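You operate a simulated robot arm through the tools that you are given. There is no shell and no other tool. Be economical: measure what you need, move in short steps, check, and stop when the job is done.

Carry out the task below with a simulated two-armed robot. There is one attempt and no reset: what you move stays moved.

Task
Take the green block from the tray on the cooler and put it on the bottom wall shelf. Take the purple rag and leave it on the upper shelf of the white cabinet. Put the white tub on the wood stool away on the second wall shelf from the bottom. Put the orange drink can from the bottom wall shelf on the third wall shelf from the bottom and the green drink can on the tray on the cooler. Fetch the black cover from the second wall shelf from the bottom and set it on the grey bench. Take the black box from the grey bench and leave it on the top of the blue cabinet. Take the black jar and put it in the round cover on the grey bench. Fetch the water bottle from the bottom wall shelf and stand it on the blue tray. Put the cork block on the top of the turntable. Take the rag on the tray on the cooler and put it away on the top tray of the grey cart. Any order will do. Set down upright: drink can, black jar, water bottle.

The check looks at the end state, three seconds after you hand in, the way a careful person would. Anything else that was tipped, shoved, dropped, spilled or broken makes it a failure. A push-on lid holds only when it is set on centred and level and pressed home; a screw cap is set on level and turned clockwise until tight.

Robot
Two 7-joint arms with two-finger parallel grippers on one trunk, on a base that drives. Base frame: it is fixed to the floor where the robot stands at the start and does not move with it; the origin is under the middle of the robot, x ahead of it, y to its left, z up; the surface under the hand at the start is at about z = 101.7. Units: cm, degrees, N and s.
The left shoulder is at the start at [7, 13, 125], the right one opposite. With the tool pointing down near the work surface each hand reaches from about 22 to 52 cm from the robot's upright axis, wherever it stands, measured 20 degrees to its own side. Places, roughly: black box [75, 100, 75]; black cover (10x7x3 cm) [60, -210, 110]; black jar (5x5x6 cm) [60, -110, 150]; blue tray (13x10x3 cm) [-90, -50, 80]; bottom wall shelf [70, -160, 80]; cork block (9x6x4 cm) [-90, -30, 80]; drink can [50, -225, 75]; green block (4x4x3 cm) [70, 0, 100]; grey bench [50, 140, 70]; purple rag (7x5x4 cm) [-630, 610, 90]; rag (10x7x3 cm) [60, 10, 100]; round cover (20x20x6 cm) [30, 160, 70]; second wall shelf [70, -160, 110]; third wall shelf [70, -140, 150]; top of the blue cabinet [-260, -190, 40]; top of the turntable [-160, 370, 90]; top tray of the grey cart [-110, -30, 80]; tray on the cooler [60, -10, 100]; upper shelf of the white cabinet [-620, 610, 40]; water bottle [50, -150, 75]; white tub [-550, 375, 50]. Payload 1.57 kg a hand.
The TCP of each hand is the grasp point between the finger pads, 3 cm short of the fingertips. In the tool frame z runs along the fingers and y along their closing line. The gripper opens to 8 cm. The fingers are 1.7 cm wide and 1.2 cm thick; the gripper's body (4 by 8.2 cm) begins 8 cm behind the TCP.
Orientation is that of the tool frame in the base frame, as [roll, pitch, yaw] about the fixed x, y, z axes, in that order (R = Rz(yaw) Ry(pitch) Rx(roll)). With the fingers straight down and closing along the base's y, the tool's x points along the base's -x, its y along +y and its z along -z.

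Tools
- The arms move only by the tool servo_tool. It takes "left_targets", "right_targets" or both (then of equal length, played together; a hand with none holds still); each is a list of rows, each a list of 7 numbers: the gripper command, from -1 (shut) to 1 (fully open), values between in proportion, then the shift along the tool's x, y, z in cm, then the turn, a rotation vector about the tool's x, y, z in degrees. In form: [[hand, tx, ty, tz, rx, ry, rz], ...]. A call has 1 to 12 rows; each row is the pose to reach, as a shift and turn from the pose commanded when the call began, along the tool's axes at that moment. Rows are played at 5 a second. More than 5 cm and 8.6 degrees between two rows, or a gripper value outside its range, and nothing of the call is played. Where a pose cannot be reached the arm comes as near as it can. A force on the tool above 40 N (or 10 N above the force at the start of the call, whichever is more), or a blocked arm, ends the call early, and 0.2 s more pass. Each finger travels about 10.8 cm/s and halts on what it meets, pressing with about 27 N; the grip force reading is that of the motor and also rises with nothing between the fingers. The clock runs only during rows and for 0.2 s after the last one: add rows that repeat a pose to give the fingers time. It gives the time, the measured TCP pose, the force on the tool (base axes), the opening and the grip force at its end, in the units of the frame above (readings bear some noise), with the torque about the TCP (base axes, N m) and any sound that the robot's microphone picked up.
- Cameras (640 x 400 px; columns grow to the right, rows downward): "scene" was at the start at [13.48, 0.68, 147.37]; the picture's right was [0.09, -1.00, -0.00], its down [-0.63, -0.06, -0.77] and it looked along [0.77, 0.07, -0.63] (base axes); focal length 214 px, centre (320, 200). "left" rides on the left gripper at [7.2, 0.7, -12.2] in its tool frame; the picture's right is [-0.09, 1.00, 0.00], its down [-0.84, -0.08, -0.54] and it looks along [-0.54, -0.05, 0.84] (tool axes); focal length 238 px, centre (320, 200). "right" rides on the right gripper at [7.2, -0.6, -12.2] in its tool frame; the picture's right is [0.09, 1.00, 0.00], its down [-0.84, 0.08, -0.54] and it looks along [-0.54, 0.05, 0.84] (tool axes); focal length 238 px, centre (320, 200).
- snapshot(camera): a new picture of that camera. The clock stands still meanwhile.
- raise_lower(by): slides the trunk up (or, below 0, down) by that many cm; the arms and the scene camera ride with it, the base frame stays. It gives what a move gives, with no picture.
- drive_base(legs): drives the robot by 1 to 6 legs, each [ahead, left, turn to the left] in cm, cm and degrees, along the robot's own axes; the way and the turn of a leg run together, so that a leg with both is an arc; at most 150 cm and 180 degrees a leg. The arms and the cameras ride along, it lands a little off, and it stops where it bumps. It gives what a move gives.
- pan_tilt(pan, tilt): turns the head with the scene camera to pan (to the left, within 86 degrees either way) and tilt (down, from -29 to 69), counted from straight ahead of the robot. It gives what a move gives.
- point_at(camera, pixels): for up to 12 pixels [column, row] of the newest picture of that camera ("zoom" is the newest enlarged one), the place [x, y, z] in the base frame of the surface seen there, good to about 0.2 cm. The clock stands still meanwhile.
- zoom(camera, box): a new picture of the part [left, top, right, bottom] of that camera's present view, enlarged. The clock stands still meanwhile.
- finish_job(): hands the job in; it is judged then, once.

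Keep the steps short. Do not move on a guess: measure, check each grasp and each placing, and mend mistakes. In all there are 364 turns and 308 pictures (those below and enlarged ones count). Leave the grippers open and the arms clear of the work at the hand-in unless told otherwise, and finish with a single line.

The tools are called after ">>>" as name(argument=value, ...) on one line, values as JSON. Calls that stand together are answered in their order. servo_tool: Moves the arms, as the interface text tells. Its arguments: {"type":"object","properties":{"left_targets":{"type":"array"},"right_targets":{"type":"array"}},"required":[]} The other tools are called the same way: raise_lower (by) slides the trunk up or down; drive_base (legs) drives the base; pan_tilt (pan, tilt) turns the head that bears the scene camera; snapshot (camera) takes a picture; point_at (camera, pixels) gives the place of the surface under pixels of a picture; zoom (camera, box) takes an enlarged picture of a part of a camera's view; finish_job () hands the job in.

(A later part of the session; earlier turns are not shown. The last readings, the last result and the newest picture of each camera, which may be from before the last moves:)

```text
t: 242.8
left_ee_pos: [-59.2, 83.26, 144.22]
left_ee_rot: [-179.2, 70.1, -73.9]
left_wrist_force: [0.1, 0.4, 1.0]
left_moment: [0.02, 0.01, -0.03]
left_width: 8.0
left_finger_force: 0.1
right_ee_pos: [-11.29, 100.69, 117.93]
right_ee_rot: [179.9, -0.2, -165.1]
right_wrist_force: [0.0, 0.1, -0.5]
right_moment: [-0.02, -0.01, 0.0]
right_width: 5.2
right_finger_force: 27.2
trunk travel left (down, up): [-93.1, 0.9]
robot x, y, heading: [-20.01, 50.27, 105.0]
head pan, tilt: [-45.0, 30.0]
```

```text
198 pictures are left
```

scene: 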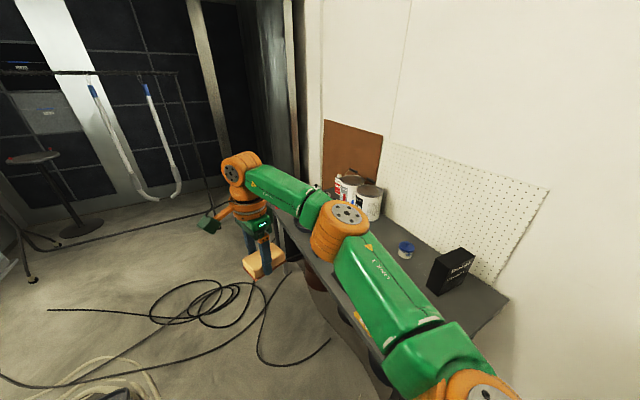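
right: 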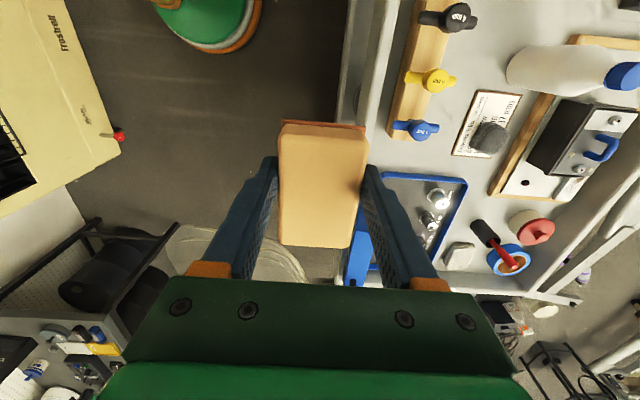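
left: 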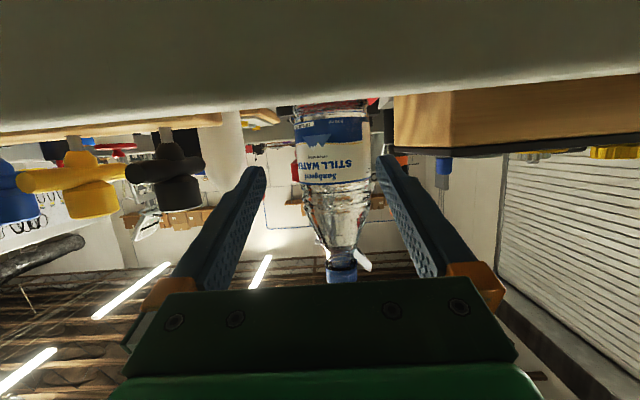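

I'll go around the frame on its right side and come to the turntable from behind the bar (corridor y 340–412). First I'll tuck both arms in.

>>> servo_tool(left_targets=[[1, 1.5, -1.7, -1, 0, 6.5, 0], [1, 3, -3.4, -2, 0, 13, 0], [1, 4.5, -5.1, -4, 0, 19.5, 0], [1, 6, -6.8, -5.5, 0, 26, 0], [1, 8, -8.5, -7, 0, 32.5, 0], [1, 10, -10.2, -8.5, 0, 39, 0], [1, 12, -12, -10, 0, 45, 0]], right_targets=[[-1, 0, -2, -1, 0, 0, 0], [-1, 0, -4, -2, 0, 0, 0], [-1, 0, -6, -3, 0, 0, 0], [-1, 0, -8, -4, 0, 0, 0], [-1, 0, -10, -5, 0, 0, 0], [-1, 0, -12, -6, 0, 0, 0], [-1, 0, -14, -7, 0, 0, 0]])

>>> pan_tilt(pan=0, tilt=30)

>>> snapshot(camera="scene")

```text
t: 244.4
left_ee_pos: [-43.88, 73.37, 136.41]
left_ee_rot: [-179.9, 25.1, -74.5]
left_wrist_force: [0.1, 0.3, -0.6]
left_moment: [0.01, -0.03, 0.01]
left_width: 8.01
left_finger_force: 0.1
right_ee_pos: [-7.45, 87.02, 124.84]
right_ee_rot: [179.9, -0.2, -165.1]
right_wrist_force: [-0.7, -0.2, -1.5]
right_moment: [-0.02, 0.06, 0.02]
right_width: 5.22
right_finger_force: 27.3
trunk travel left (down, up): [-93.1, 0.9]
robot x, y, heading: [-20.74, 50.27, 105.4]
head pan, tilt: [-45.0, 30.0]
```

```text
t: 245.5
left_ee_pos: [-44.15, 73.52, 136.37]
left_ee_rot: [-179.7, 25.2, -74.5]
left_wrist_force: [-0.3, -0.9, 0.3]
left_moment: [0.05, -0.02, 0.0]
left_width: 7.97
left_finger_force: 0.1
right_ee_pos: [-7.65, 87.1, 124.88]
right_ee_rot: [-180.0, -0.2, -165.1]
right_wrist_force: [0.4, -0.3, -0.6]
right_moment: [-0.01, 0.05, -0.01]
right_width: 5.21
right_finger_force: 27.1
trunk travel left (down, up): [-93.1, 0.9]
robot x, y, heading: [-20.29, 50.12, 105.1]
head pan, tilt: [0.0, 30.0]
```

```text
197 pictures are left
```

scene: 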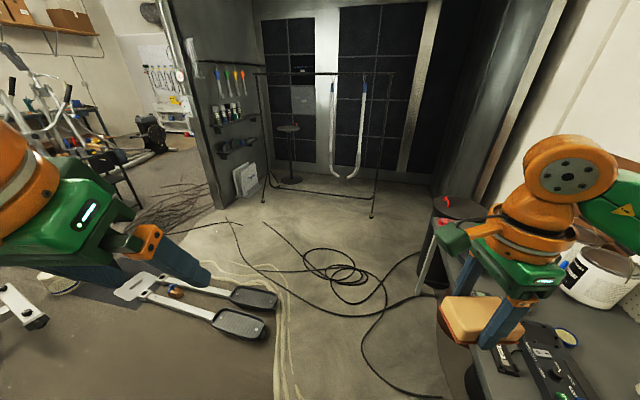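

>>> zoom(camera="scene", box=[360, 160, 560, 320])

>>> point_at(camera="scene", pixels=[[455, 208], [432, 260], [420, 285], [446, 200], [430, 290], [400, 290], [470, 235]])

```text
2.50 times, centred on (460, 240) of scene
```

zoom: 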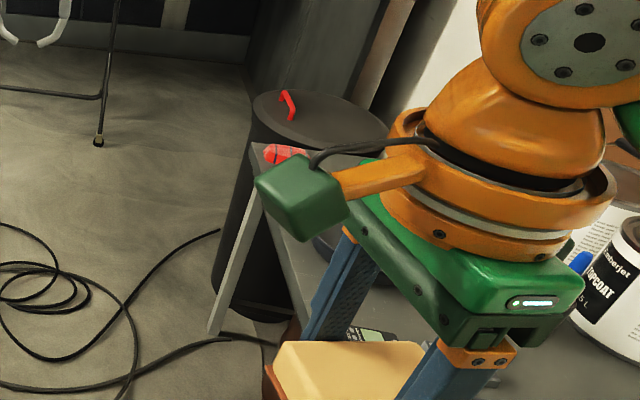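

```text
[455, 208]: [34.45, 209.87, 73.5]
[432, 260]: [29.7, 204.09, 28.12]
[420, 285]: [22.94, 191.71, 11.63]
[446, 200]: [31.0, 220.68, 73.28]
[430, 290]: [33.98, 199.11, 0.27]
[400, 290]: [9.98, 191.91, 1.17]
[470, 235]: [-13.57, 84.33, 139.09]
```

A drum stands at the end of the bench, so I'll keep x≈-15 up to y≈272, then back to x≈40 behind the frame's right end. First leg: turn to heading 180 and slide 110 cm along +y, then check for snags.

>>> drive_base(legs=[[0, 0, 75], [0, -110, 0]])

>>> pan_tilt(pan=-80, tilt=40)

>>> snapshot(camera="scene")

```text
t: 254.4
left_ee_pos: [-49.13, 142.91, 136.44]
left_ee_rot: [-179.6, 25.1, 1.2]
left_wrist_force: [0.3, 0.1, -0.2]
left_moment: [0.05, -0.02, -0.01]
left_width: 7.96
left_finger_force: 0.1
right_ee_pos: [-53.35, 181.5, 124.97]
right_ee_rot: [179.9, -0.2, -89.6]
right_wrist_force: [0.0, 0.4, -0.6]
right_moment: [-0.04, 0.01, 0.0]
right_width: 5.22
right_finger_force: 27.3
trunk travel left (down, up): [-93.1, 0.9]
robot x, y, heading: [-20.58, 160.03, -179.4]
head pan, tilt: [0.0, 30.0]
```

```text
t: 255.9
left_ee_pos: [-49.27, 143.06, 136.42]
left_ee_rot: [-179.7, 25.0, 1.0]
left_wrist_force: [0.5, -0.2, -0.4]
left_moment: [0.02, 0.0, 0.0]
left_width: 8.01
left_finger_force: 0.1
right_ee_pos: [-53.23, 181.69, 124.69]
right_ee_rot: [-180.0, -0.2, -89.5]
right_wrist_force: [0.1, 0.5, -1.5]
right_moment: [-0.03, -0.01, 0.0]
right_width: 5.2
right_finger_force: 26.5
trunk travel left (down, up): [-93.1, 0.9]
robot x, y, heading: [-20.98, 160.07, -179.2]
head pan, tilt: [-80.0, 40.0]
```

```text
195 pictures are left
```

scene: 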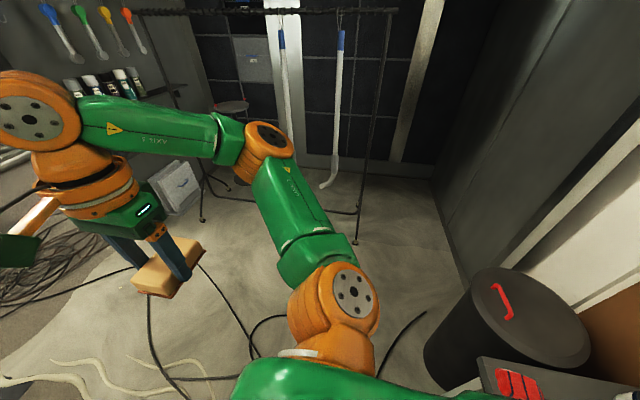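

>>> point_at(camera="scene", pixels=[[450, 240], [480, 200], [432, 180], [430, 360], [510, 275], [357, 240], [350, 205], [400, 250]])

>>> drive_base(legs=[[0, -112, 0]])

>>> snapshot(camera="scene")

```text
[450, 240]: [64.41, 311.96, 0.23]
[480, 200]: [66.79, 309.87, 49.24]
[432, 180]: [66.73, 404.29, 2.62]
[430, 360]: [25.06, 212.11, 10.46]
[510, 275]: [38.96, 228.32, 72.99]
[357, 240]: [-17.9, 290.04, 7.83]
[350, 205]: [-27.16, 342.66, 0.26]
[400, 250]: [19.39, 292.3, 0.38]
```

```text
t: 261.3
left_ee_pos: [-50.06, 251.83, 136.28]
left_ee_rot: [-179.7, 25.1, 0.3]
left_wrist_force: [-0.3, -0.4, 0.1]
left_moment: [-0.01, 0.0, 0.0]
left_width: 8.0
left_finger_force: 0.0
right_ee_pos: [-53.61, 290.71, 124.86]
right_ee_rot: [179.8, -0.1, -90.1]
right_wrist_force: [0.7, 0.1, -0.7]
right_moment: [-0.02, 0.01, 0.0]
right_width: 5.23
right_finger_force: 27.0
trunk travel left (down, up): [-93.1, 0.9]
robot x, y, heading: [-21.56, 268.82, 179.9]
head pan, tilt: [-80.0, 40.0]
stopped in leg 1: the robot was blocked; the commanded pose is now the measured one
```

```text
194 pictures are left
```

scene: 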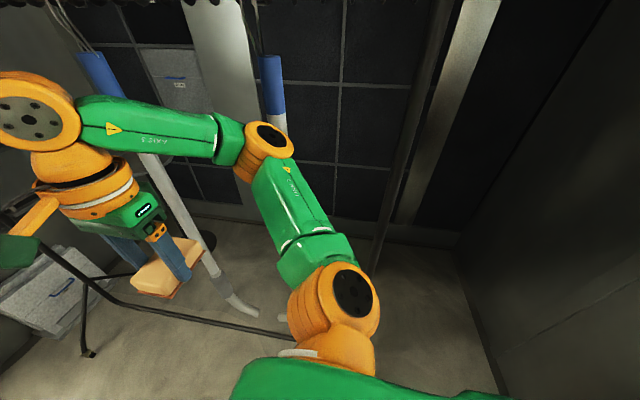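

The foot reached the frame's front castor at y≈289. I'll back off right away, then move back (+x) clear of it, and check the frame.

>>> drive_base(legs=[[0, 4, 0], [-58, 0, 0]])

>>> pan_tilt(pan=-40, tilt=35)

>>> snapshot(camera="scene")

```text
t: 265.1
left_ee_pos: [8.42, 247.81, 136.42]
left_ee_rot: [-179.7, 25.0, 0.4]
left_wrist_force: [0.1, -0.6, -0.6]
left_moment: [0.02, -0.01, -0.01]
left_width: 8.03
left_finger_force: 0.0
right_ee_pos: [4.72, 286.75, 124.9]
right_ee_rot: [-179.8, -0.2, -90.2]
right_wrist_force: [0.2, -0.7, -0.2]
right_moment: [-0.03, -0.03, -0.02]
right_width: 5.19
right_finger_force: 27.0
trunk travel left (down, up): [-93.1, 0.9]
robot x, y, heading: [36.92, 265.12, -180.0]
head pan, tilt: [-80.0, 40.0]
```

```text
t: 266.1
left_ee_pos: [8.68, 247.79, 136.45]
left_ee_rot: [-179.7, 25.1, 0.5]
left_wrist_force: [-0.2, 0.3, 0.0]
left_moment: [-0.01, -0.05, -0.02]
left_width: 7.99
left_finger_force: 0.1
right_ee_pos: [4.91, 286.59, 124.91]
right_ee_rot: [179.9, -0.2, -90.1]
right_wrist_force: [-0.4, 0.2, -0.8]
right_moment: [-0.02, 0.02, -0.02]
right_width: 5.19
right_finger_force: 26.9
trunk travel left (down, up): [-93.1, 0.9]
robot x, y, heading: [37.33, 264.99, -180.0]
head pan, tilt: [-40.0, 35.0]
```

```text
193 pictures are left
```

scene: 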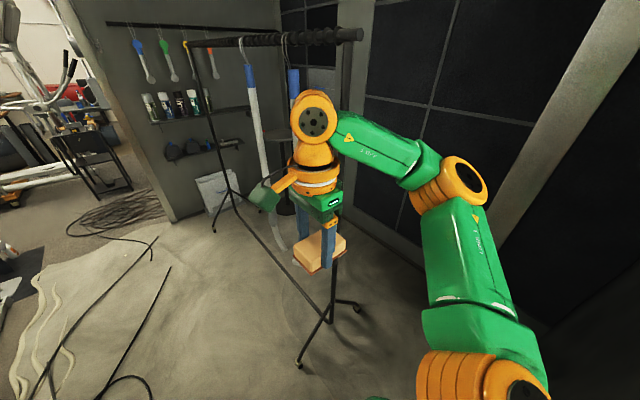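

>>> point_at(camera="scene", pixels=[[298, 365], [356, 307], [332, 285], [213, 230], [355, 36], [265, 240]])

```text
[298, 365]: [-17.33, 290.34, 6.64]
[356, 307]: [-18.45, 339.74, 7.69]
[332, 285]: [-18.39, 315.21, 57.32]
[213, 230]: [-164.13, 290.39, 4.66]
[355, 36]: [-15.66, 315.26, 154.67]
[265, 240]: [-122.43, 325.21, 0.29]
```

The frame hasn't moved. I'll slide right to y≈366 behind it.

>>> drive_base(legs=[[0, -100, 0]])

>>> pan_tilt(pan=0, tilt=25)

>>> snapshot(camera="scene")

```text
t: 271.3
left_ee_pos: [8.49, 347.6, 136.26]
left_ee_rot: [-179.6, 25.2, 0.4]
left_wrist_force: [0.0, -0.1, 0.8]
left_moment: [0.03, -0.05, 0.02]
left_width: 7.99
left_finger_force: 0.0
right_ee_pos: [4.95, 386.26, 124.89]
right_ee_rot: [-180.0, -0.2, -90.2]
right_wrist_force: [0.4, -0.8, -0.1]
right_moment: [-0.03, -0.03, 0.01]
right_width: 5.23
right_finger_force: 26.8
trunk travel left (down, up): [-93.1, 0.9]
robot x, y, heading: [37.2, 364.85, 179.9]
head pan, tilt: [-40.0, 35.0]
```

```text
t: 272.4
left_ee_pos: [8.65, 347.81, 136.41]
left_ee_rot: [-179.7, 25.1, 0.4]
left_wrist_force: [-0.4, 0.4, 0.8]
left_moment: [-0.03, 0.01, -0.02]
left_width: 7.98
left_finger_force: 0.0
right_ee_pos: [4.93, 386.43, 124.93]
right_ee_rot: [180.0, -0.1, -90.1]
right_wrist_force: [-1.2, -0.3, -1.3]
right_moment: [-0.05, -0.02, -0.01]
right_width: 5.23
right_finger_force: 26.6
trunk travel left (down, up): [-93.1, 0.9]
robot x, y, heading: [37.36, 364.87, 180.0]
head pan, tilt: [0.0, 25.0]
```

```text
192 pictures are left
```

scene: 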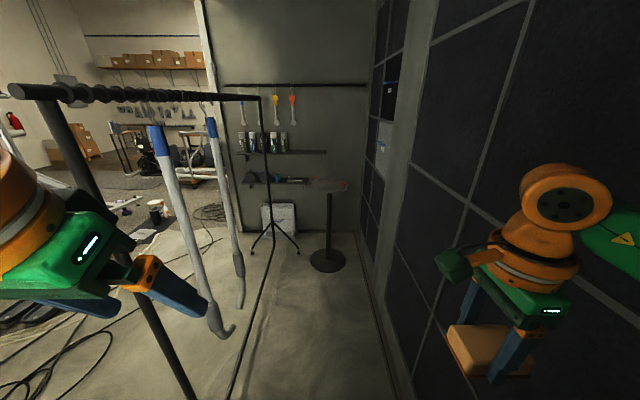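

The way ahead is clear. I'll drive ahead 138 cm toward the turntable.

>>> drive_base(legs=[[70, 0, 0], [68, 0, 0]])

>>> pan_tilt(pan=0, tilt=45)

>>> snapshot(camera="scene")

```text
t: 279.6
left_ee_pos: [-129.49, 348.15, 136.54]
left_ee_rot: [-179.7, 25.3, 0.2]
left_wrist_force: [0.2, -0.1, -0.2]
left_moment: [0.0, 0.0, 0.02]
left_width: 8.0
left_finger_force: 0.0
right_ee_pos: [-133.23, 386.77, 125.02]
right_ee_rot: [179.9, -0.2, -90.2]
right_wrist_force: [-1.0, 0.4, 0.0]
right_moment: [-0.03, 0.03, -0.04]
right_width: 5.23
right_finger_force: 27.1
trunk travel left (down, up): [-93.1, 0.9]
robot x, y, heading: [-101.18, 364.84, 180.0]
head pan, tilt: [0.0, 25.0]
```

```text
t: 280.4
left_ee_pos: [-129.86, 348.14, 136.51]
left_ee_rot: [-179.7, 25.1, 0.3]
left_wrist_force: [0.4, 0.6, 0.2]
left_moment: [0.02, 0.01, -0.04]
left_width: 8.0
left_finger_force: 0.2
right_ee_pos: [-133.38, 386.8, 124.84]
right_ee_rot: [-180.0, -0.2, -90.3]
right_wrist_force: [1.0, 0.4, -0.1]
right_moment: [-0.01, -0.02, 0.03]
right_width: 5.22
right_finger_force: 27.1
trunk travel left (down, up): [-93.1, 0.9]
robot x, y, heading: [-101.14, 365.09, 179.9]
head pan, tilt: [0.0, 45.0]
```

```text
191 pictures are left
```

scene: 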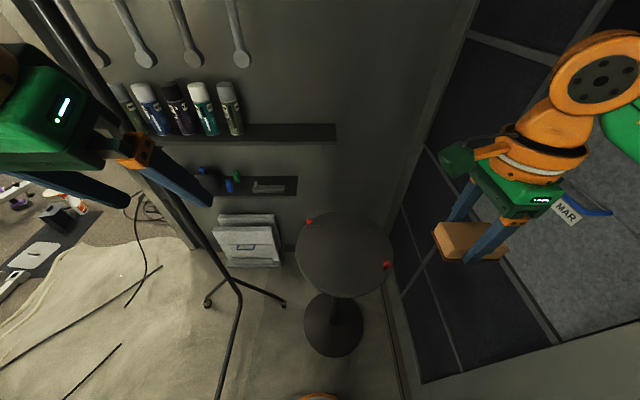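

>>> point_at(camera="scene", pixels=[[345, 250], [345, 295], [300, 250], [390, 245], [345, 215], [309, 222], [387, 265]])

```text
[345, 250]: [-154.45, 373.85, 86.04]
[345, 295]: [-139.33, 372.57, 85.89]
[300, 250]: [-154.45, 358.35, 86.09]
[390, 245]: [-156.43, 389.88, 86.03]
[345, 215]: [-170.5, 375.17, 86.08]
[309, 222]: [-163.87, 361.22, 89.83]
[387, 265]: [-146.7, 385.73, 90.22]
```

The plate is centred at (-154.8,373.5), z 86.05, with pegs near its rim. I'll move 8 cm ahead and 8 cm left, then bring the cork over the middle.

>>> drive_base(legs=[[8, 8, 0]])

>>> servo_tool(right_targets=[[-1, 1.8, 2.8, 3, 0, 0, 0], [-1, 3.6, 5.6, 6, 0, 0, 0], [-1, 5.4, 8.4, 9, 0, 0, 0], [-1, 7.2, 11, 12, 0, 0, 0], [-1, 7.2, 11, 15, 0, 0, 0]])

>>> snapshot(camera="right")

```text
t: 281.6
left_ee_pos: [-137.09, 340.74, 136.64]
left_ee_rot: [-180.0, 25.4, 0.2]
left_wrist_force: [0.0, -0.3, 0.5]
left_moment: [-0.04, 0.01, 0.01]
left_width: 7.99
left_finger_force: 0.1
right_ee_pos: [-140.77, 379.45, 124.9]
right_ee_rot: [179.6, -0.5, -90.4]
right_wrist_force: [0.5, 1.2, -0.8]
right_moment: [-0.01, 0.04, -0.01]
right_width: 5.22
right_finger_force: 26.9
trunk travel left (down, up): [-93.1, 0.9]
robot x, y, heading: [-109.22, 357.37, 179.8]
head pan, tilt: [0.0, 45.0]
```

```text
t: 282.8
left_ee_pos: [-137.72, 340.31, 136.47]
left_ee_rot: [-179.7, 25.0, 0.2]
left_wrist_force: [-0.1, 0.2, 0.9]
left_moment: [-0.02, -0.02, 0.02]
left_width: 7.98
left_finger_force: 0.1
right_ee_pos: [-152.32, 371.66, 109.79]
right_ee_rot: [179.9, -0.2, -90.3]
right_wrist_force: [0.3, 0.2, -0.3]
right_moment: [-0.02, 0.02, 0.04]
right_width: 5.22
right_finger_force: 27.3
trunk travel left (down, up): [-93.1, 0.9]
robot x, y, heading: [-108.9, 357.06, 179.9]
head pan, tilt: [0.0, 45.0]
```

```text
190 pictures are left
```

right: 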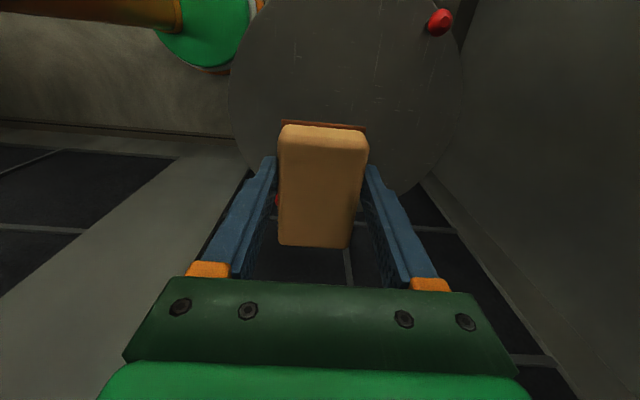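

It's over the plate. I'll lower the trunk 14 cm and then the hand to contact.

>>> raise_lower(by=-14)

>>> servo_tool(right_targets=[[-1, 0, 0, 3, 0, 0, 0], [-1, 0, 0, 5.3, 0, 0, 0], [-1, 0, 0, 5.8, 0, 0, 0], [-1, 0, 0, 6.1, 0, 0, 0], [-1, 0, 0, 6.1, 0, 0, 0]])

>>> zoom(camera="scene", box=[280, 160, 480, 300])

```text
t: 284.5
left_ee_pos: [-137.67, 340.03, 122.48]
left_ee_rot: [-179.6, 25.1, 0.2]
left_wrist_force: [-0.3, 0.4, -0.6]
left_moment: [0.03, 0.03, 0.01]
left_width: 8.01
left_finger_force: 0.0
right_ee_pos: [-152.16, 371.56, 95.99]
right_ee_rot: [180.0, -0.2, -90.3]
right_wrist_force: [0.7, -0.2, -0.4]
right_moment: [-0.01, 0.01, -0.01]
right_width: 5.22
right_finger_force: 26.9
trunk travel left (down, up): [-79.1, 14.9]
robot x, y, heading: [-108.89, 357.15, 179.9]
head pan, tilt: [0.0, 45.0]
```

```text
t: 285.7
left_ee_pos: [-137.68, 340.08, 122.43]
left_ee_rot: [-179.8, 25.1, 0.2]
left_wrist_force: [-1.0, 0.7, 0.0]
left_moment: [0.0, -0.01, -0.02]
left_width: 7.99
left_finger_force: 0.1
right_ee_pos: [-152.29, 371.64, 89.84]
right_ee_rot: [179.9, -0.2, -90.3]
right_wrist_force: [-0.1, 0.2, -0.7]
right_moment: [0.01, 0.0, -0.02]
right_width: 5.22
right_finger_force: 26.8
trunk travel left (down, up): [-79.1, 14.9]
robot x, y, heading: [-109.0, 357.33, 179.9]
head pan, tilt: [0.0, 45.0]
```

```text
2.86 times, centred on (380, 230) of scene
```

zoom: 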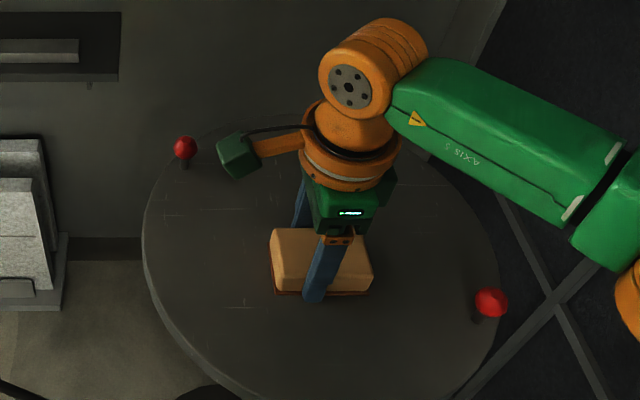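

>>> servo_tool(right_targets=[[-1, 0, 0, 0.25, 0, 0, 0], [-1, 0, 0, 0.25, 0, 0, 0], [0, 0, 0, 0.25, 0, 0, 0], [0.7, 0, 0, 0.25, 0, 0, 0], [0.7, 0, 0, 0.25, 0, 0, 0], [0.7, 0, 0, -3, 0, 0, 0], [0.7, 0, 0, -8, 0, 0, 0], [0.7, 0, 0, -13, 0, 0, 0], [0.7, 0, 0, -17, 0, 0, 0]])

>>> snapshot(camera="right")

```text
t: 287.7
left_ee_pos: [-137.66, 339.96, 122.5]
left_ee_rot: [-179.7, 25.2, 0.3]
left_wrist_force: [0.7, 0.6, 0.0]
left_moment: [-0.01, -0.01, -0.04]
left_width: 7.99
left_finger_force: 0.1
right_ee_pos: [-152.21, 371.73, 106.91]
right_ee_rot: [-180.0, -0.2, -90.3]
right_wrist_force: [-0.6, 0.0, 0.6]
right_moment: [-0.02, -0.02, 0.05]
right_width: 6.8
right_finger_force: 0.1
trunk travel left (down, up): [-79.1, 14.9]
robot x, y, heading: [-108.78, 356.67, 179.6]
head pan, tilt: [0.0, 45.0]
```

```text
188 pictures are left
```

right: 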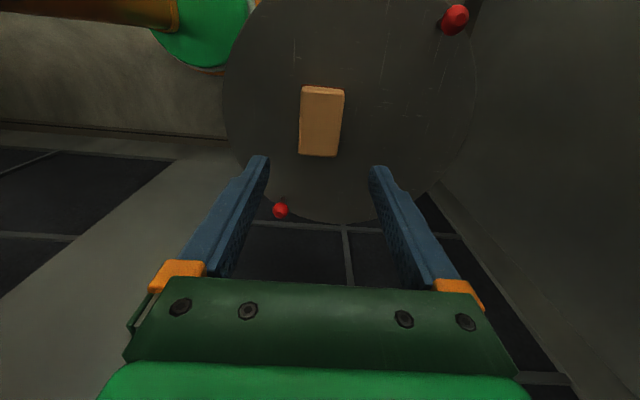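

The cork is on the turntable. I'll tuck the right hand back in with its normal yaw, raise the trunk, and return the way I came.

>>> servo_tool(right_targets=[[1, -0.4, -1.2, -2, 0, 0, -8.2], [1, -0.8, -2.4, -4, 0, 0, -16.4], [1, -1.2, -3.6, -6, 0, 0, -24.6], [1, -1.6, -4.8, -8, 0, 0, -32.8], [1, -2, -6, -9, 0, 0, -41], [1, -2.4, -7.2, -10, 0, 0, -49.2], [1, -2.8, -8.4, -11, 0, 0, -57.4], [1, -3.2, -9.6, -12, 0, 0, -65.6], [1, -3.6, -10.8, -12, 0, 0, -73.8], [1, -4, -12, -12, 0, 0, -82], [1, -4, -13, -12, 0, 0, -90]])

>>> raise_lower(by=14)

>>> drive_base(legs=[[-8, -6, 0], [-70, 0, 0], [-68, 0, 0]])

>>> drive_base(legs=[[0, 100, 0], [58, 3, 0], [0, 38, 0]])

>>> pan_tilt(pan=0, tilt=25)

>>> snapshot(camera="scene")

```text
t: 290.1
left_ee_pos: [-137.67, 340.04, 122.3]
left_ee_rot: [-179.7, 25.3, 0.2]
left_wrist_force: [-1.1, -0.8, 0.1]
left_moment: [-0.01, 0.0, 0.01]
left_width: 8.01
left_finger_force: 0.1
right_ee_pos: [-139.15, 375.6, 118.81]
right_ee_rot: [179.8, 0.1, -0.2]
right_wrist_force: [-0.3, 0.2, 0.1]
right_moment: [0.0, 0.0, 0.04]
right_width: 8.03
right_finger_force: 0.1
trunk travel left (down, up): [-79.1, 14.9]
robot x, y, heading: [-109.05, 357.11, 179.8]
head pan, tilt: [0.0, 45.0]
```

```text
t: 291.8
left_ee_pos: [-137.7, 340.22, 136.42]
left_ee_rot: [-179.7, 25.1, 0.2]
left_wrist_force: [0.2, -0.1, 0.3]
left_moment: [0.01, -0.01, -0.02]
left_width: 8.0
left_finger_force: 0.1
right_ee_pos: [-139.12, 375.57, 132.8]
right_ee_rot: [179.8, 0.1, -0.3]
right_wrist_force: [0.9, -0.9, -0.9]
right_moment: [0.0, 0.02, 0.03]
right_width: 7.99
right_finger_force: 0.1
trunk travel left (down, up): [-93.1, 0.9]
robot x, y, heading: [-108.83, 356.95, 179.4]
head pan, tilt: [0.0, 45.0]
```

```text
t: 297.3
left_ee_pos: [-52.77, 345.92, 136.29]
left_ee_rot: [-179.7, 24.7, -0.1]
left_wrist_force: [0.1, -0.6, 0.4]
left_moment: [-0.01, -0.04, 0.02]
left_width: 8.01
left_finger_force: 0.0
right_ee_pos: [-54.09, 381.48, 132.61]
right_ee_rot: [179.9, -0.3, -0.5]
right_wrist_force: [0.2, 1.2, -0.6]
right_moment: [0.0, -0.05, -0.03]
right_width: 8.03
right_finger_force: 0.1
trunk travel left (down, up): [-93.1, 0.9]
robot x, y, heading: [-23.25, 362.88, 179.5]
head pan, tilt: [0.0, 45.0]
stopped in leg 3: the robot was blocked; the commanded pose is now the measured one
```

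```text
t: 299.4
left_ee_pos: [-51.66, 324.7, 136.03]
left_ee_rot: [178.5, 24.3, -1.6]
left_wrist_force: [0.2, 0.5, -0.1]
left_moment: [-0.02, 0.0, 0.0]
left_width: 8.03
left_finger_force: 0.0
right_ee_pos: [-52.92, 360.38, 132.66]
right_ee_rot: [179.1, 0.2, -1.0]
right_wrist_force: [0.6, -0.2, -0.2]
right_moment: [0.01, 0.01, 0.01]
right_width: 8.0
right_finger_force: 0.0
trunk travel left (down, up): [-93.1, 0.9]
robot x, y, heading: [-23.24, 339.91, 179.2]
head pan, tilt: [0.0, 45.0]
stopped in leg 1: the robot was blocked; the commanded pose is now the measured one
```

```text
t: 300.2
left_ee_pos: [-51.88, 324.78, 136.26]
left_ee_rot: [178.5, 24.4, -1.4]
left_wrist_force: [-0.2, 0.0, -0.4]
left_moment: [0.03, 0.05, -0.01]
left_width: 7.99
left_finger_force: 0.0
right_ee_pos: [-53.01, 360.27, 132.61]
right_ee_rot: [179.1, 0.2, -0.8]
right_wrist_force: [-0.4, 0.4, 0.0]
right_moment: [0.0, -0.01, 0.07]
right_width: 7.99
right_finger_force: 0.0
trunk travel left (down, up): [-93.1, 0.9]
robot x, y, heading: [-23.21, 339.98, 179.5]
head pan, tilt: [0.0, 25.0]
```

```text
187 pictures are left
```

scene: 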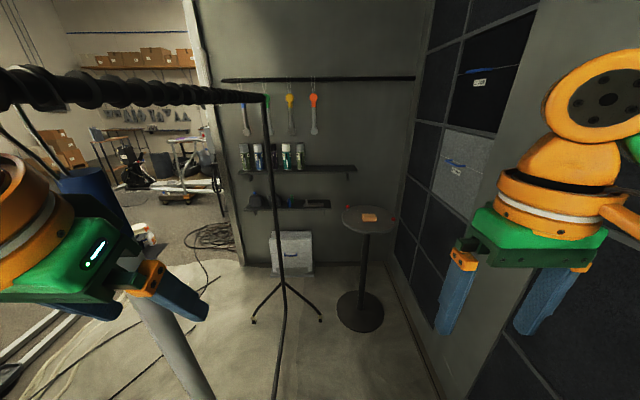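

The drive was blocked near the frame's rear foot, and my second call then pushed toward it. I'll check the frame now.

>>> pan_tilt(pan=60, tilt=50)

>>> point_at(camera="scene", pixels=[[253, 321], [320, 318], [274, 200], [282, 284], [60, 85], [286, 340]])

>>> snapshot(camera="scene")

```text
t: 301.6
left_ee_pos: [-51.64, 324.88, 136.3]
left_ee_rot: [178.5, 24.6, -1.4]
left_wrist_force: [-0.3, -0.6, -0.6]
left_moment: [-0.02, 0.01, 0.01]
left_width: 8.0
left_finger_force: 0.1
right_ee_pos: [-53.08, 360.24, 132.52]
right_ee_rot: [179.1, 0.2, -0.8]
right_wrist_force: [-0.5, 0.9, 0.3]
right_moment: [0.02, -0.02, 0.02]
right_width: 8.01
right_finger_force: 0.1
trunk travel left (down, up): [-93.1, 0.9]
robot x, y, heading: [-23.57, 339.68, 179.2]
head pan, tilt: [60.0, 50.0]
```

```text
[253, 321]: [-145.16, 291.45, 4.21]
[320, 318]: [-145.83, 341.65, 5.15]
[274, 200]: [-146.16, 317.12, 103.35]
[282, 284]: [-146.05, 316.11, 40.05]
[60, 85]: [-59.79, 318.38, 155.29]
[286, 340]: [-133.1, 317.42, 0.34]
```

```text
186 pictures are left
```

scene: 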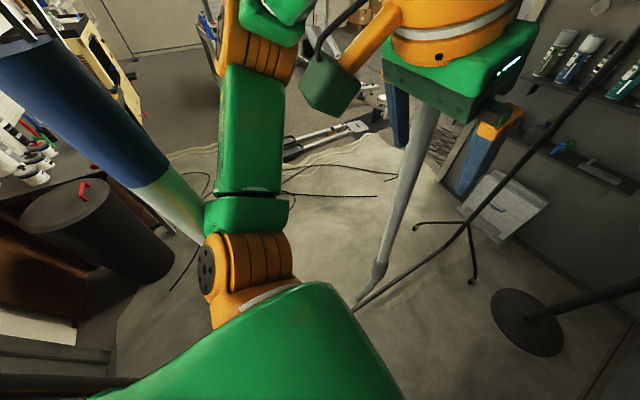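

The base dragged the frame about 20 cm toward +x (left post now x=-145.5, was -165). I must push it back. First I'll move clear to y≈368.

>>> drive_base(legs=[[0, -28, 0.5]])

>>> pan_tilt(pan=86, tilt=40)

>>> snapshot(camera="scene")

```text
t: 303.5
left_ee_pos: [-51.76, 350.56, 135.91]
left_ee_rot: [179.6, 24.5, -0.1]
left_wrist_force: [-0.6, 0.1, 0.5]
left_moment: [0.03, 0.0, 0.0]
left_width: 8.0
left_finger_force: 0.2
right_ee_pos: [-53.18, 386.02, 132.79]
right_ee_rot: [-179.9, 0.1, -0.3]
right_wrist_force: [-0.1, -0.9, -0.7]
right_moment: [0.04, 0.02, 0.0]
right_width: 7.99
right_finger_force: 0.1
trunk travel left (down, up): [-93.1, 0.9]
robot x, y, heading: [-23.13, 367.82, 179.4]
head pan, tilt: [60.0, 50.0]
```

```text
t: 304.4
left_ee_pos: [-51.68, 351.1, 136.07]
left_ee_rot: [179.5, 24.4, -0.2]
left_wrist_force: [-0.2, -0.3, 0.1]
left_moment: [-0.01, 0.0, -0.02]
left_width: 8.02
left_finger_force: 0.0
right_ee_pos: [-53.22, 386.72, 132.8]
right_ee_rot: [179.6, 0.1, -0.2]
right_wrist_force: [-1.1, 0.1, 0.8]
right_moment: [-0.03, 0.01, 0.03]
right_width: 8.02
right_finger_force: 0.0
trunk travel left (down, up): [-93.1, 0.9]
robot x, y, heading: [-22.88, 368.05, 179.9]
head pan, tilt: [85.9, 40.0]
```

```text
185 pictures are left
```

scene: 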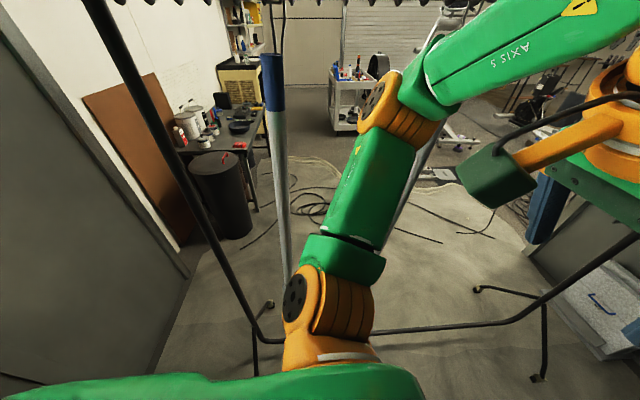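

>>> point_at(camera="scene", pixels=[[170, 150], [245, 310], [268, 305], [262, 335], [478, 290], [540, 378], [545, 300], [600, 255], [274, 150]])

```text
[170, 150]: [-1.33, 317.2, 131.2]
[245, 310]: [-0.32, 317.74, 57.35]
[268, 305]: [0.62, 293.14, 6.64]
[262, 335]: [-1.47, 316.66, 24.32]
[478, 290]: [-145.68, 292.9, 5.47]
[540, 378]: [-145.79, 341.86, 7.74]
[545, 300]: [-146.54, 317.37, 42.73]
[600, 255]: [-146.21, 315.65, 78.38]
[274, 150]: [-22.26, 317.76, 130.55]
```

The frame moved by about (+18.4, +2). I'll go around to its right side: back 65 cm at y 368, clear of the rear foot.

>>> drive_base(legs=[[-64, -1, 0]])

>>> pan_tilt(pan=60, tilt=45)

>>> snapshot(camera="scene")

```text
t: 308.0
left_ee_pos: [12.04, 351.83, 135.95]
left_ee_rot: [179.3, 24.3, -0.1]
left_wrist_force: [-0.7, 0.1, -0.3]
left_moment: [0.01, -0.03, -0.01]
left_width: 7.99
left_finger_force: 0.1
right_ee_pos: [10.29, 387.4, 132.9]
right_ee_rot: [179.7, 0.1, 0.1]
right_wrist_force: [-0.4, 0.5, 0.0]
right_moment: [0.05, -0.01, 0.03]
right_width: 8.01
right_finger_force: 0.0
trunk travel left (down, up): [-93.1, 0.9]
robot x, y, heading: [40.88, 369.09, -179.9]
head pan, tilt: [85.9, 40.0]
```

```text
t: 308.9
left_ee_pos: [12.26, 351.84, 135.91]
left_ee_rot: [179.4, 24.6, 0.0]
left_wrist_force: [-0.4, -0.2, 0.6]
left_moment: [-0.01, 0.01, 0.0]
left_width: 8.02
left_finger_force: 0.1
right_ee_pos: [10.51, 387.42, 132.8]
right_ee_rot: [179.8, 0.1, 0.1]
right_wrist_force: [0.3, 0.1, 0.0]
right_moment: [0.03, -0.01, -0.04]
right_width: 7.98
right_finger_force: 0.1
trunk travel left (down, up): [-93.1, 0.9]
robot x, y, heading: [40.65, 369.0, -179.8]
head pan, tilt: [60.0, 45.0]
```

```text
184 pictures are left
```

scene: 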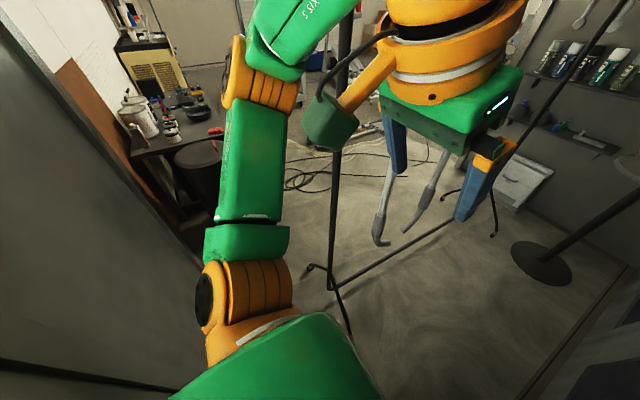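

>>> drive_base(legs=[[0, 51.7, 0]])

>>> pan_tilt(pan=0, tilt=50)

>>> snapshot(camera="scene")

```text
t: 311.9
left_ee_pos: [12.61, 300.06, 135.97]
left_ee_rot: [179.2, 24.5, 0.0]
left_wrist_force: [0.3, 0.0, 0.2]
left_moment: [0.0, -0.01, 0.0]
left_width: 8.01
left_finger_force: 0.1
right_ee_pos: [10.71, 335.39, 132.67]
right_ee_rot: [179.6, 0.0, 0.2]
right_wrist_force: [0.1, 0.5, -1.0]
right_moment: [0.0, 0.02, 0.01]
right_width: 8.0
right_finger_force: 0.1
trunk travel left (down, up): [-93.1, 0.9]
robot x, y, heading: [40.95, 316.78, -179.5]
head pan, tilt: [60.0, 45.0]
```

```text
t: 313.2
left_ee_pos: [12.44, 299.73, 135.99]
left_ee_rot: [179.4, 24.5, 0.2]
left_wrist_force: [-0.3, -1.1, 1.0]
left_moment: [0.04, -0.03, -0.02]
left_width: 8.0
left_finger_force: 0.1
right_ee_pos: [10.62, 335.21, 132.72]
right_ee_rot: [180.0, 0.2, 0.2]
right_wrist_force: [-1.2, 0.0, 0.1]
right_moment: [0.05, -0.02, 0.0]
right_width: 7.99
right_finger_force: 0.1
trunk travel left (down, up): [-93.1, 0.9]
robot x, y, heading: [40.93, 317.03, -179.7]
head pan, tilt: [0.0, 50.0]
```

```text
183 pictures are left
```

scene: 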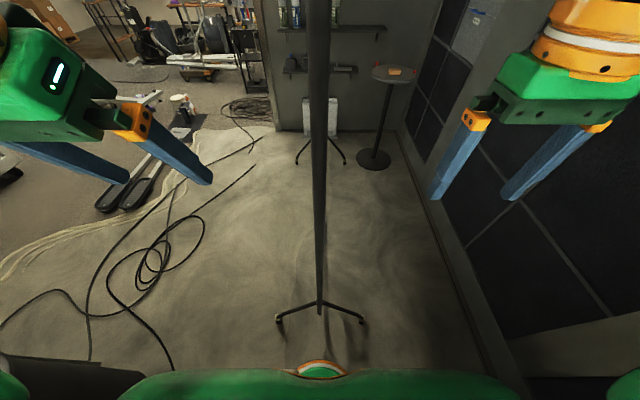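

I'm lined up with the right post, but the body would hit the post if I push with the foot. I'll push the post with the right palm instead. That needs a slide left so the right hand faces the post, a lower trunk and a level right hand.

>>> drive_base(legs=[[-2, 18, 0]])

>>> raise_lower(by=-45)

>>> servo_tool(right_targets=[[1, -0.5, 0, 0, 0, -8.3, 0], [1, -1, 0, 0, 0, -16.6, 0], [1, -1.5, 0, 0, 0, -25, 0], [1, -2.5, 0, 0, 0, -33.3, 0], [1, -3.5, 0, 0, 0, -41.6, 0], [1, -5, 0, 0, 0, -50, 0], [1, -6.5, 0, 0, 0, -58.3, 0], [1, -8, 0, 0, 0, -66.6, 0], [1, -9.5, 0, 0, 0, -75, 0]])

>>> snapshot(camera="right")

>>> snapshot(camera="scene")

```text
t: 314.7
left_ee_pos: [14.57, 282.19, 135.95]
left_ee_rot: [179.3, 24.4, -0.1]
left_wrist_force: [0.5, 0.3, -0.1]
left_moment: [-0.02, -0.02, 0.01]
left_width: 8.01
left_finger_force: 0.0
right_ee_pos: [12.8, 317.61, 132.72]
right_ee_rot: [179.5, 0.0, 0.2]
right_wrist_force: [0.4, 1.1, -1.0]
right_moment: [-0.03, 0.0, 0.0]
right_width: 8.02
right_finger_force: 0.1
trunk travel left (down, up): [-93.1, 0.9]
robot x, y, heading: [43.02, 298.94, -179.9]
head pan, tilt: [0.0, 50.0]
```

```text
refused: -45 is not a number from -40 to 40
```

```text
t: 316.7
left_ee_pos: [14.53, 281.75, 135.96]
left_ee_rot: [179.4, 24.3, 0.0]
left_wrist_force: [0.0, 0.3, -0.2]
left_moment: [-0.01, 0.01, -0.02]
left_width: 7.96
left_finger_force: 0.1
right_ee_pos: [1.5, 317.32, 134.05]
right_ee_rot: [179.0, 75.1, -0.6]
right_wrist_force: [-0.9, 0.1, 0.3]
right_moment: [-0.03, -0.02, 0.0]
right_width: 8.01
right_finger_force: 0.0
right hand out of reach, approached as far as the arm can: row 8, 9
trunk travel left (down, up): [-93.1, 0.9]
robot x, y, heading: [42.98, 298.9, -179.9]
head pan, tilt: [0.0, 50.0]
```

```text
182 pictures are left
```

right: 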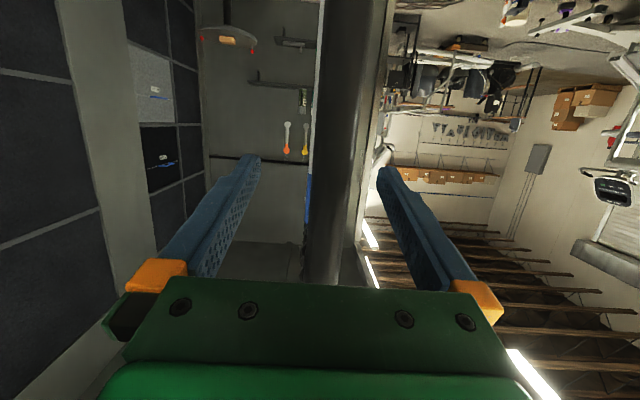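

```text
181 pictures are left
```

scene: 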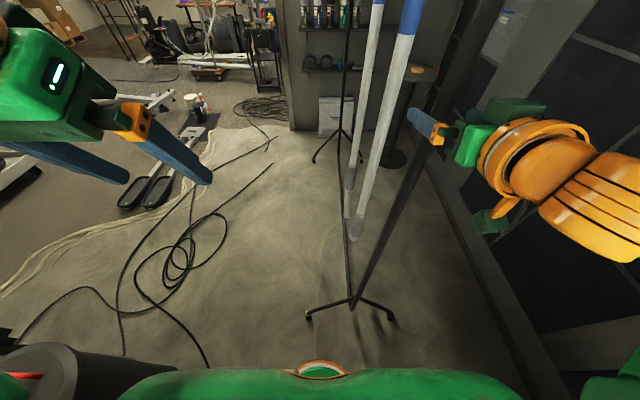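

The post is already between the right fingers. I'll slide down 40 cm along it and check.

>>> raise_lower(by=-40)

>>> snapshot(camera="right")

```text
t: 320.6
left_ee_pos: [14.52, 281.75, 95.96]
left_ee_rot: [179.3, 24.5, 0.0]
left_wrist_force: [0.1, 0.6, 0.4]
left_moment: [-0.01, 0.0, -0.01]
left_width: 8.02
left_finger_force: 0.0
right_ee_pos: [1.58, 317.21, 94.08]
right_ee_rot: [179.2, 75.0, -0.7]
right_wrist_force: [-0.8, -0.2, -0.3]
right_moment: [0.0, 0.01, 0.01]
right_width: 7.98
right_finger_force: 0.2
trunk travel left (down, up): [-53.1, 40.9]
robot x, y, heading: [43.03, 298.82, -179.5]
head pan, tilt: [0.0, 50.0]
```

```text
180 pictures are left
```

right: 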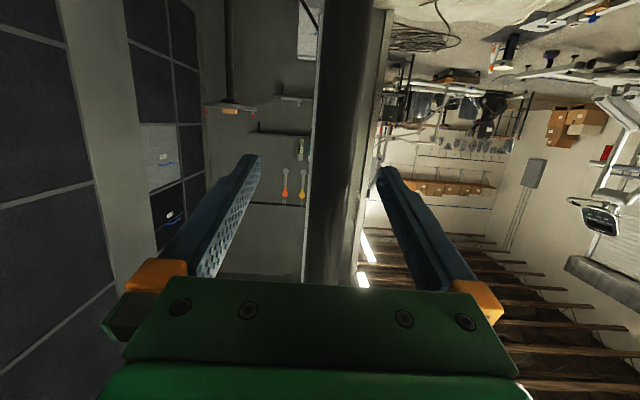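

The post is well inside. I'll drive 8 cm so the palm nearly touches, then close the fingers on it.

>>> drive_base(legs=[[8, 0, 0]])

>>> servo_tool(right_targets=[[0, 0, 0, 0, 0, 0, 0], [-0.5, 0, 0, 0, 0, 0, 0], [-1, 0, 0, 0, 0, 0, 0], [-1, 0, 0, 0, 0, 0, 0]])

>>> snapshot(camera="right")

```text
t: 321.6
left_ee_pos: [6.76, 281.71, 96.08]
left_ee_rot: [179.4, 24.5, 0.1]
left_wrist_force: [-0.8, 0.0, -0.1]
left_moment: [-0.03, 0.05, -0.03]
left_width: 8.01
left_finger_force: 0.1
right_ee_pos: [-6.3, 317.19, 94.05]
right_ee_rot: [179.1, 75.0, -0.7]
right_wrist_force: [0.0, -0.3, -0.8]
right_moment: [-0.02, 0.01, 0.01]
right_width: 7.97
right_finger_force: 0.1
trunk travel left (down, up): [-53.1, 40.9]
robot x, y, heading: [35.16, 298.75, -179.7]
head pan, tilt: [0.0, 50.0]
```

```text
t: 322.6
left_ee_pos: [6.55, 281.06, 95.85]
left_ee_rot: [179.9, 24.4, 0.2]
left_wrist_force: [-1.0, -1.5, 0.2]
left_moment: [0.0, 0.0, 0.02]
left_width: 7.99
left_finger_force: 0.1
right_ee_pos: [-6.41, 316.44, 94.11]
right_ee_rot: [-179.3, 74.9, 1.0]
right_wrist_force: [0.9, -20.0, -8.2]
right_moment: [0.06, 1.07, -0.75]
right_width: 2.68
right_finger_force: 37.9
trunk travel left (down, up): [-53.1, 40.9]
robot x, y, heading: [34.65, 298.54, -179.9]
head pan, tilt: [0.0, 50.0]
```

```text
179 pictures are left
```

right: 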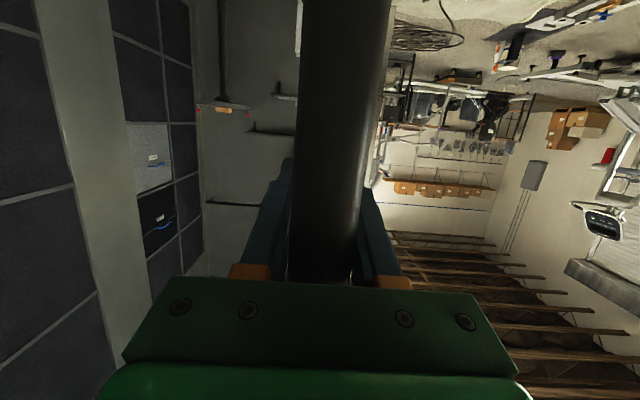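

The post is gripped. I'll drive 19 cm ahead (with 2 cm left) to push the frame back.

>>> drive_base(legs=[[10, 1, 0]])

>>> snapshot(camera="scene")

>>> point_at(camera="scene", pixels=[[405, 200], [310, 316], [315, 160]])

```text
t: 323.8
left_ee_pos: [-3.09, 280.89, 96.15]
left_ee_rot: [179.4, 24.7, -0.1]
left_wrist_force: [-0.1, -0.1, -0.4]
left_moment: [-0.02, 0.0, 0.0]
left_width: 8.0
left_finger_force: 0.0
right_ee_pos: [-16.16, 316.4, 94.2]
right_ee_rot: [178.5, 75.5, -1.6]
right_wrist_force: [-6.7, 12.7, 25.5]
right_moment: [0.3, -1.4, 0.71]
right_width: 2.71
right_finger_force: 37.2
trunk travel left (down, up): [-53.1, 40.9]
robot x, y, heading: [25.02, 298.08, -179.7]
head pan, tilt: [0.0, 50.0]
```

```text
178 pictures are left
```

scene: 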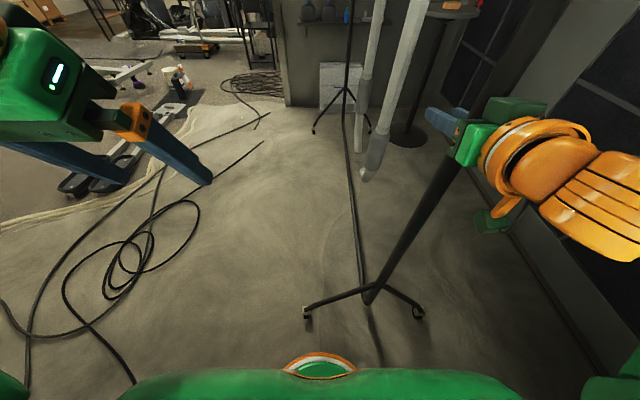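

```text
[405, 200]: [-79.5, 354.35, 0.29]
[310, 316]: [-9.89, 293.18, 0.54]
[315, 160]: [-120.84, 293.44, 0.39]
```

>>> point_at(camera="scene", pixels=[[306, 312], [418, 312], [425, 210], [313, 130], [370, 128], [347, 70], [395, 250]])

```text
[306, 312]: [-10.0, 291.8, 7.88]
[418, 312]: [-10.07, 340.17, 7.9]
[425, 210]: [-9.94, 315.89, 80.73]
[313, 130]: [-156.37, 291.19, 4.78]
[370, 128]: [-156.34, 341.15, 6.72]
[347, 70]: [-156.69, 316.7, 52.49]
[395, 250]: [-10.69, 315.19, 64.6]
```

It works: 9.5 cm done. 8.6 cm remain in x and about 1.5 in y.

>>> drive_base(legs=[[8.6, 1.5, 0]])

>>> snapshot(camera="scene")

```text
t: 324.9
left_ee_pos: [-10.13, 280.44, 96.19]
left_ee_rot: [178.9, 24.7, -0.6]
left_wrist_force: [0.3, -0.4, -0.2]
left_moment: [0.02, -0.01, 0.02]
left_width: 7.98
left_finger_force: 0.1
right_ee_pos: [-23.07, 316.62, 94.21]
right_ee_rot: [177.4, 75.4, -4.1]
right_wrist_force: [8.3, 18.1, -6.5]
right_moment: [0.3, 0.35, 0.57]
right_width: 2.66
right_finger_force: 37.6
trunk travel left (down, up): [-53.1, 40.9]
robot x, y, heading: [18.2, 296.65, 179.8]
head pan, tilt: [0.0, 50.0]
stopped in leg 1: the force on the tool passed its limit at 45 N (the readings are from after the stop); the commanded pose is now the measured one
```

```text
177 pictures are left
```

scene: 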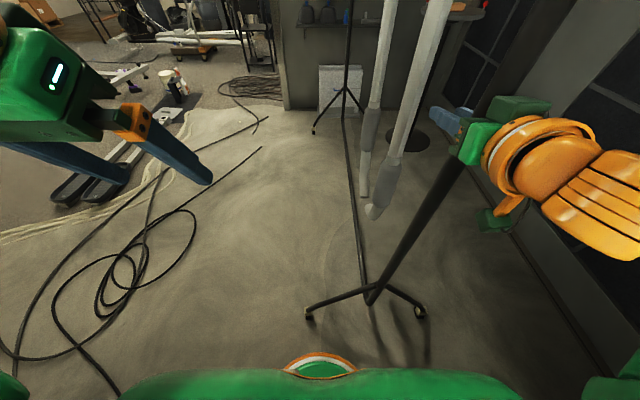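

>>> point_at(camera="scene", pixels=[[308, 313], [420, 313], [440, 200], [312, 130], [368, 130], [347, 70], [408, 250]])

```text
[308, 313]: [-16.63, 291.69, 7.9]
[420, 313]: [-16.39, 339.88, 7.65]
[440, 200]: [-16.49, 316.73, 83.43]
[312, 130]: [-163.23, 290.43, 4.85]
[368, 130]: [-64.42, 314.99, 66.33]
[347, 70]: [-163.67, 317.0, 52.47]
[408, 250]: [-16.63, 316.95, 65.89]
```

Just under 2 cm left in x; y is already right. One more small push.

>>> drive_base(legs=[[2.4, -0.3, 0]])

>>> snapshot(camera="scene")

>>> point_at(camera="scene", pixels=[[308, 313], [420, 313], [440, 200], [312, 130], [347, 70], [408, 250]])

```text
t: 325.8
left_ee_pos: [-12.0, 280.61, 96.26]
left_ee_rot: [179.1, 24.7, -0.7]
left_wrist_force: [0.0, 0.9, -0.2]
left_moment: [0.0, 0.02, -0.03]
left_width: 8.02
left_finger_force: 0.0
right_ee_pos: [-24.59, 316.67, 94.2]
right_ee_rot: [178.7, 75.4, -2.8]
right_wrist_force: [16.0, 7.5, -12.9]
right_moment: [-0.39, 3.05, 0.47]
right_width: 2.66
right_finger_force: 37.6
trunk travel left (down, up): [-53.1, 40.9]
robot x, y, heading: [16.18, 296.94, 179.5]
head pan, tilt: [0.0, 50.0]
stopped in leg 1: the force on the tool passed its limit at 108 N (the readings are from after the stop); the commanded pose is now the measured one
```

```text
176 pictures are left
```

scene: 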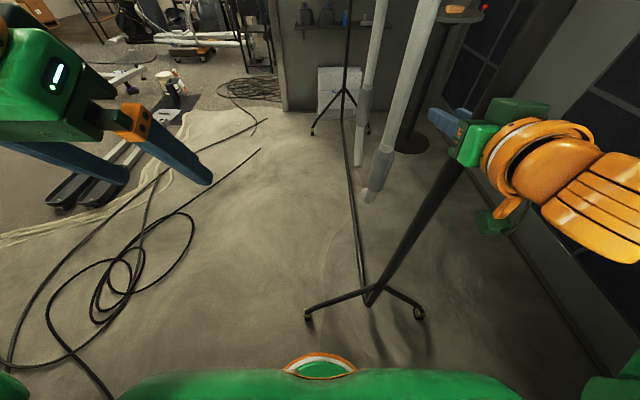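

```text
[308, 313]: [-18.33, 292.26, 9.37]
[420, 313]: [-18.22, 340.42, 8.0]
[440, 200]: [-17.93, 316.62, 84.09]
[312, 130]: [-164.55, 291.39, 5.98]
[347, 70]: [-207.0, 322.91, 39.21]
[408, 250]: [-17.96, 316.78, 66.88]
```

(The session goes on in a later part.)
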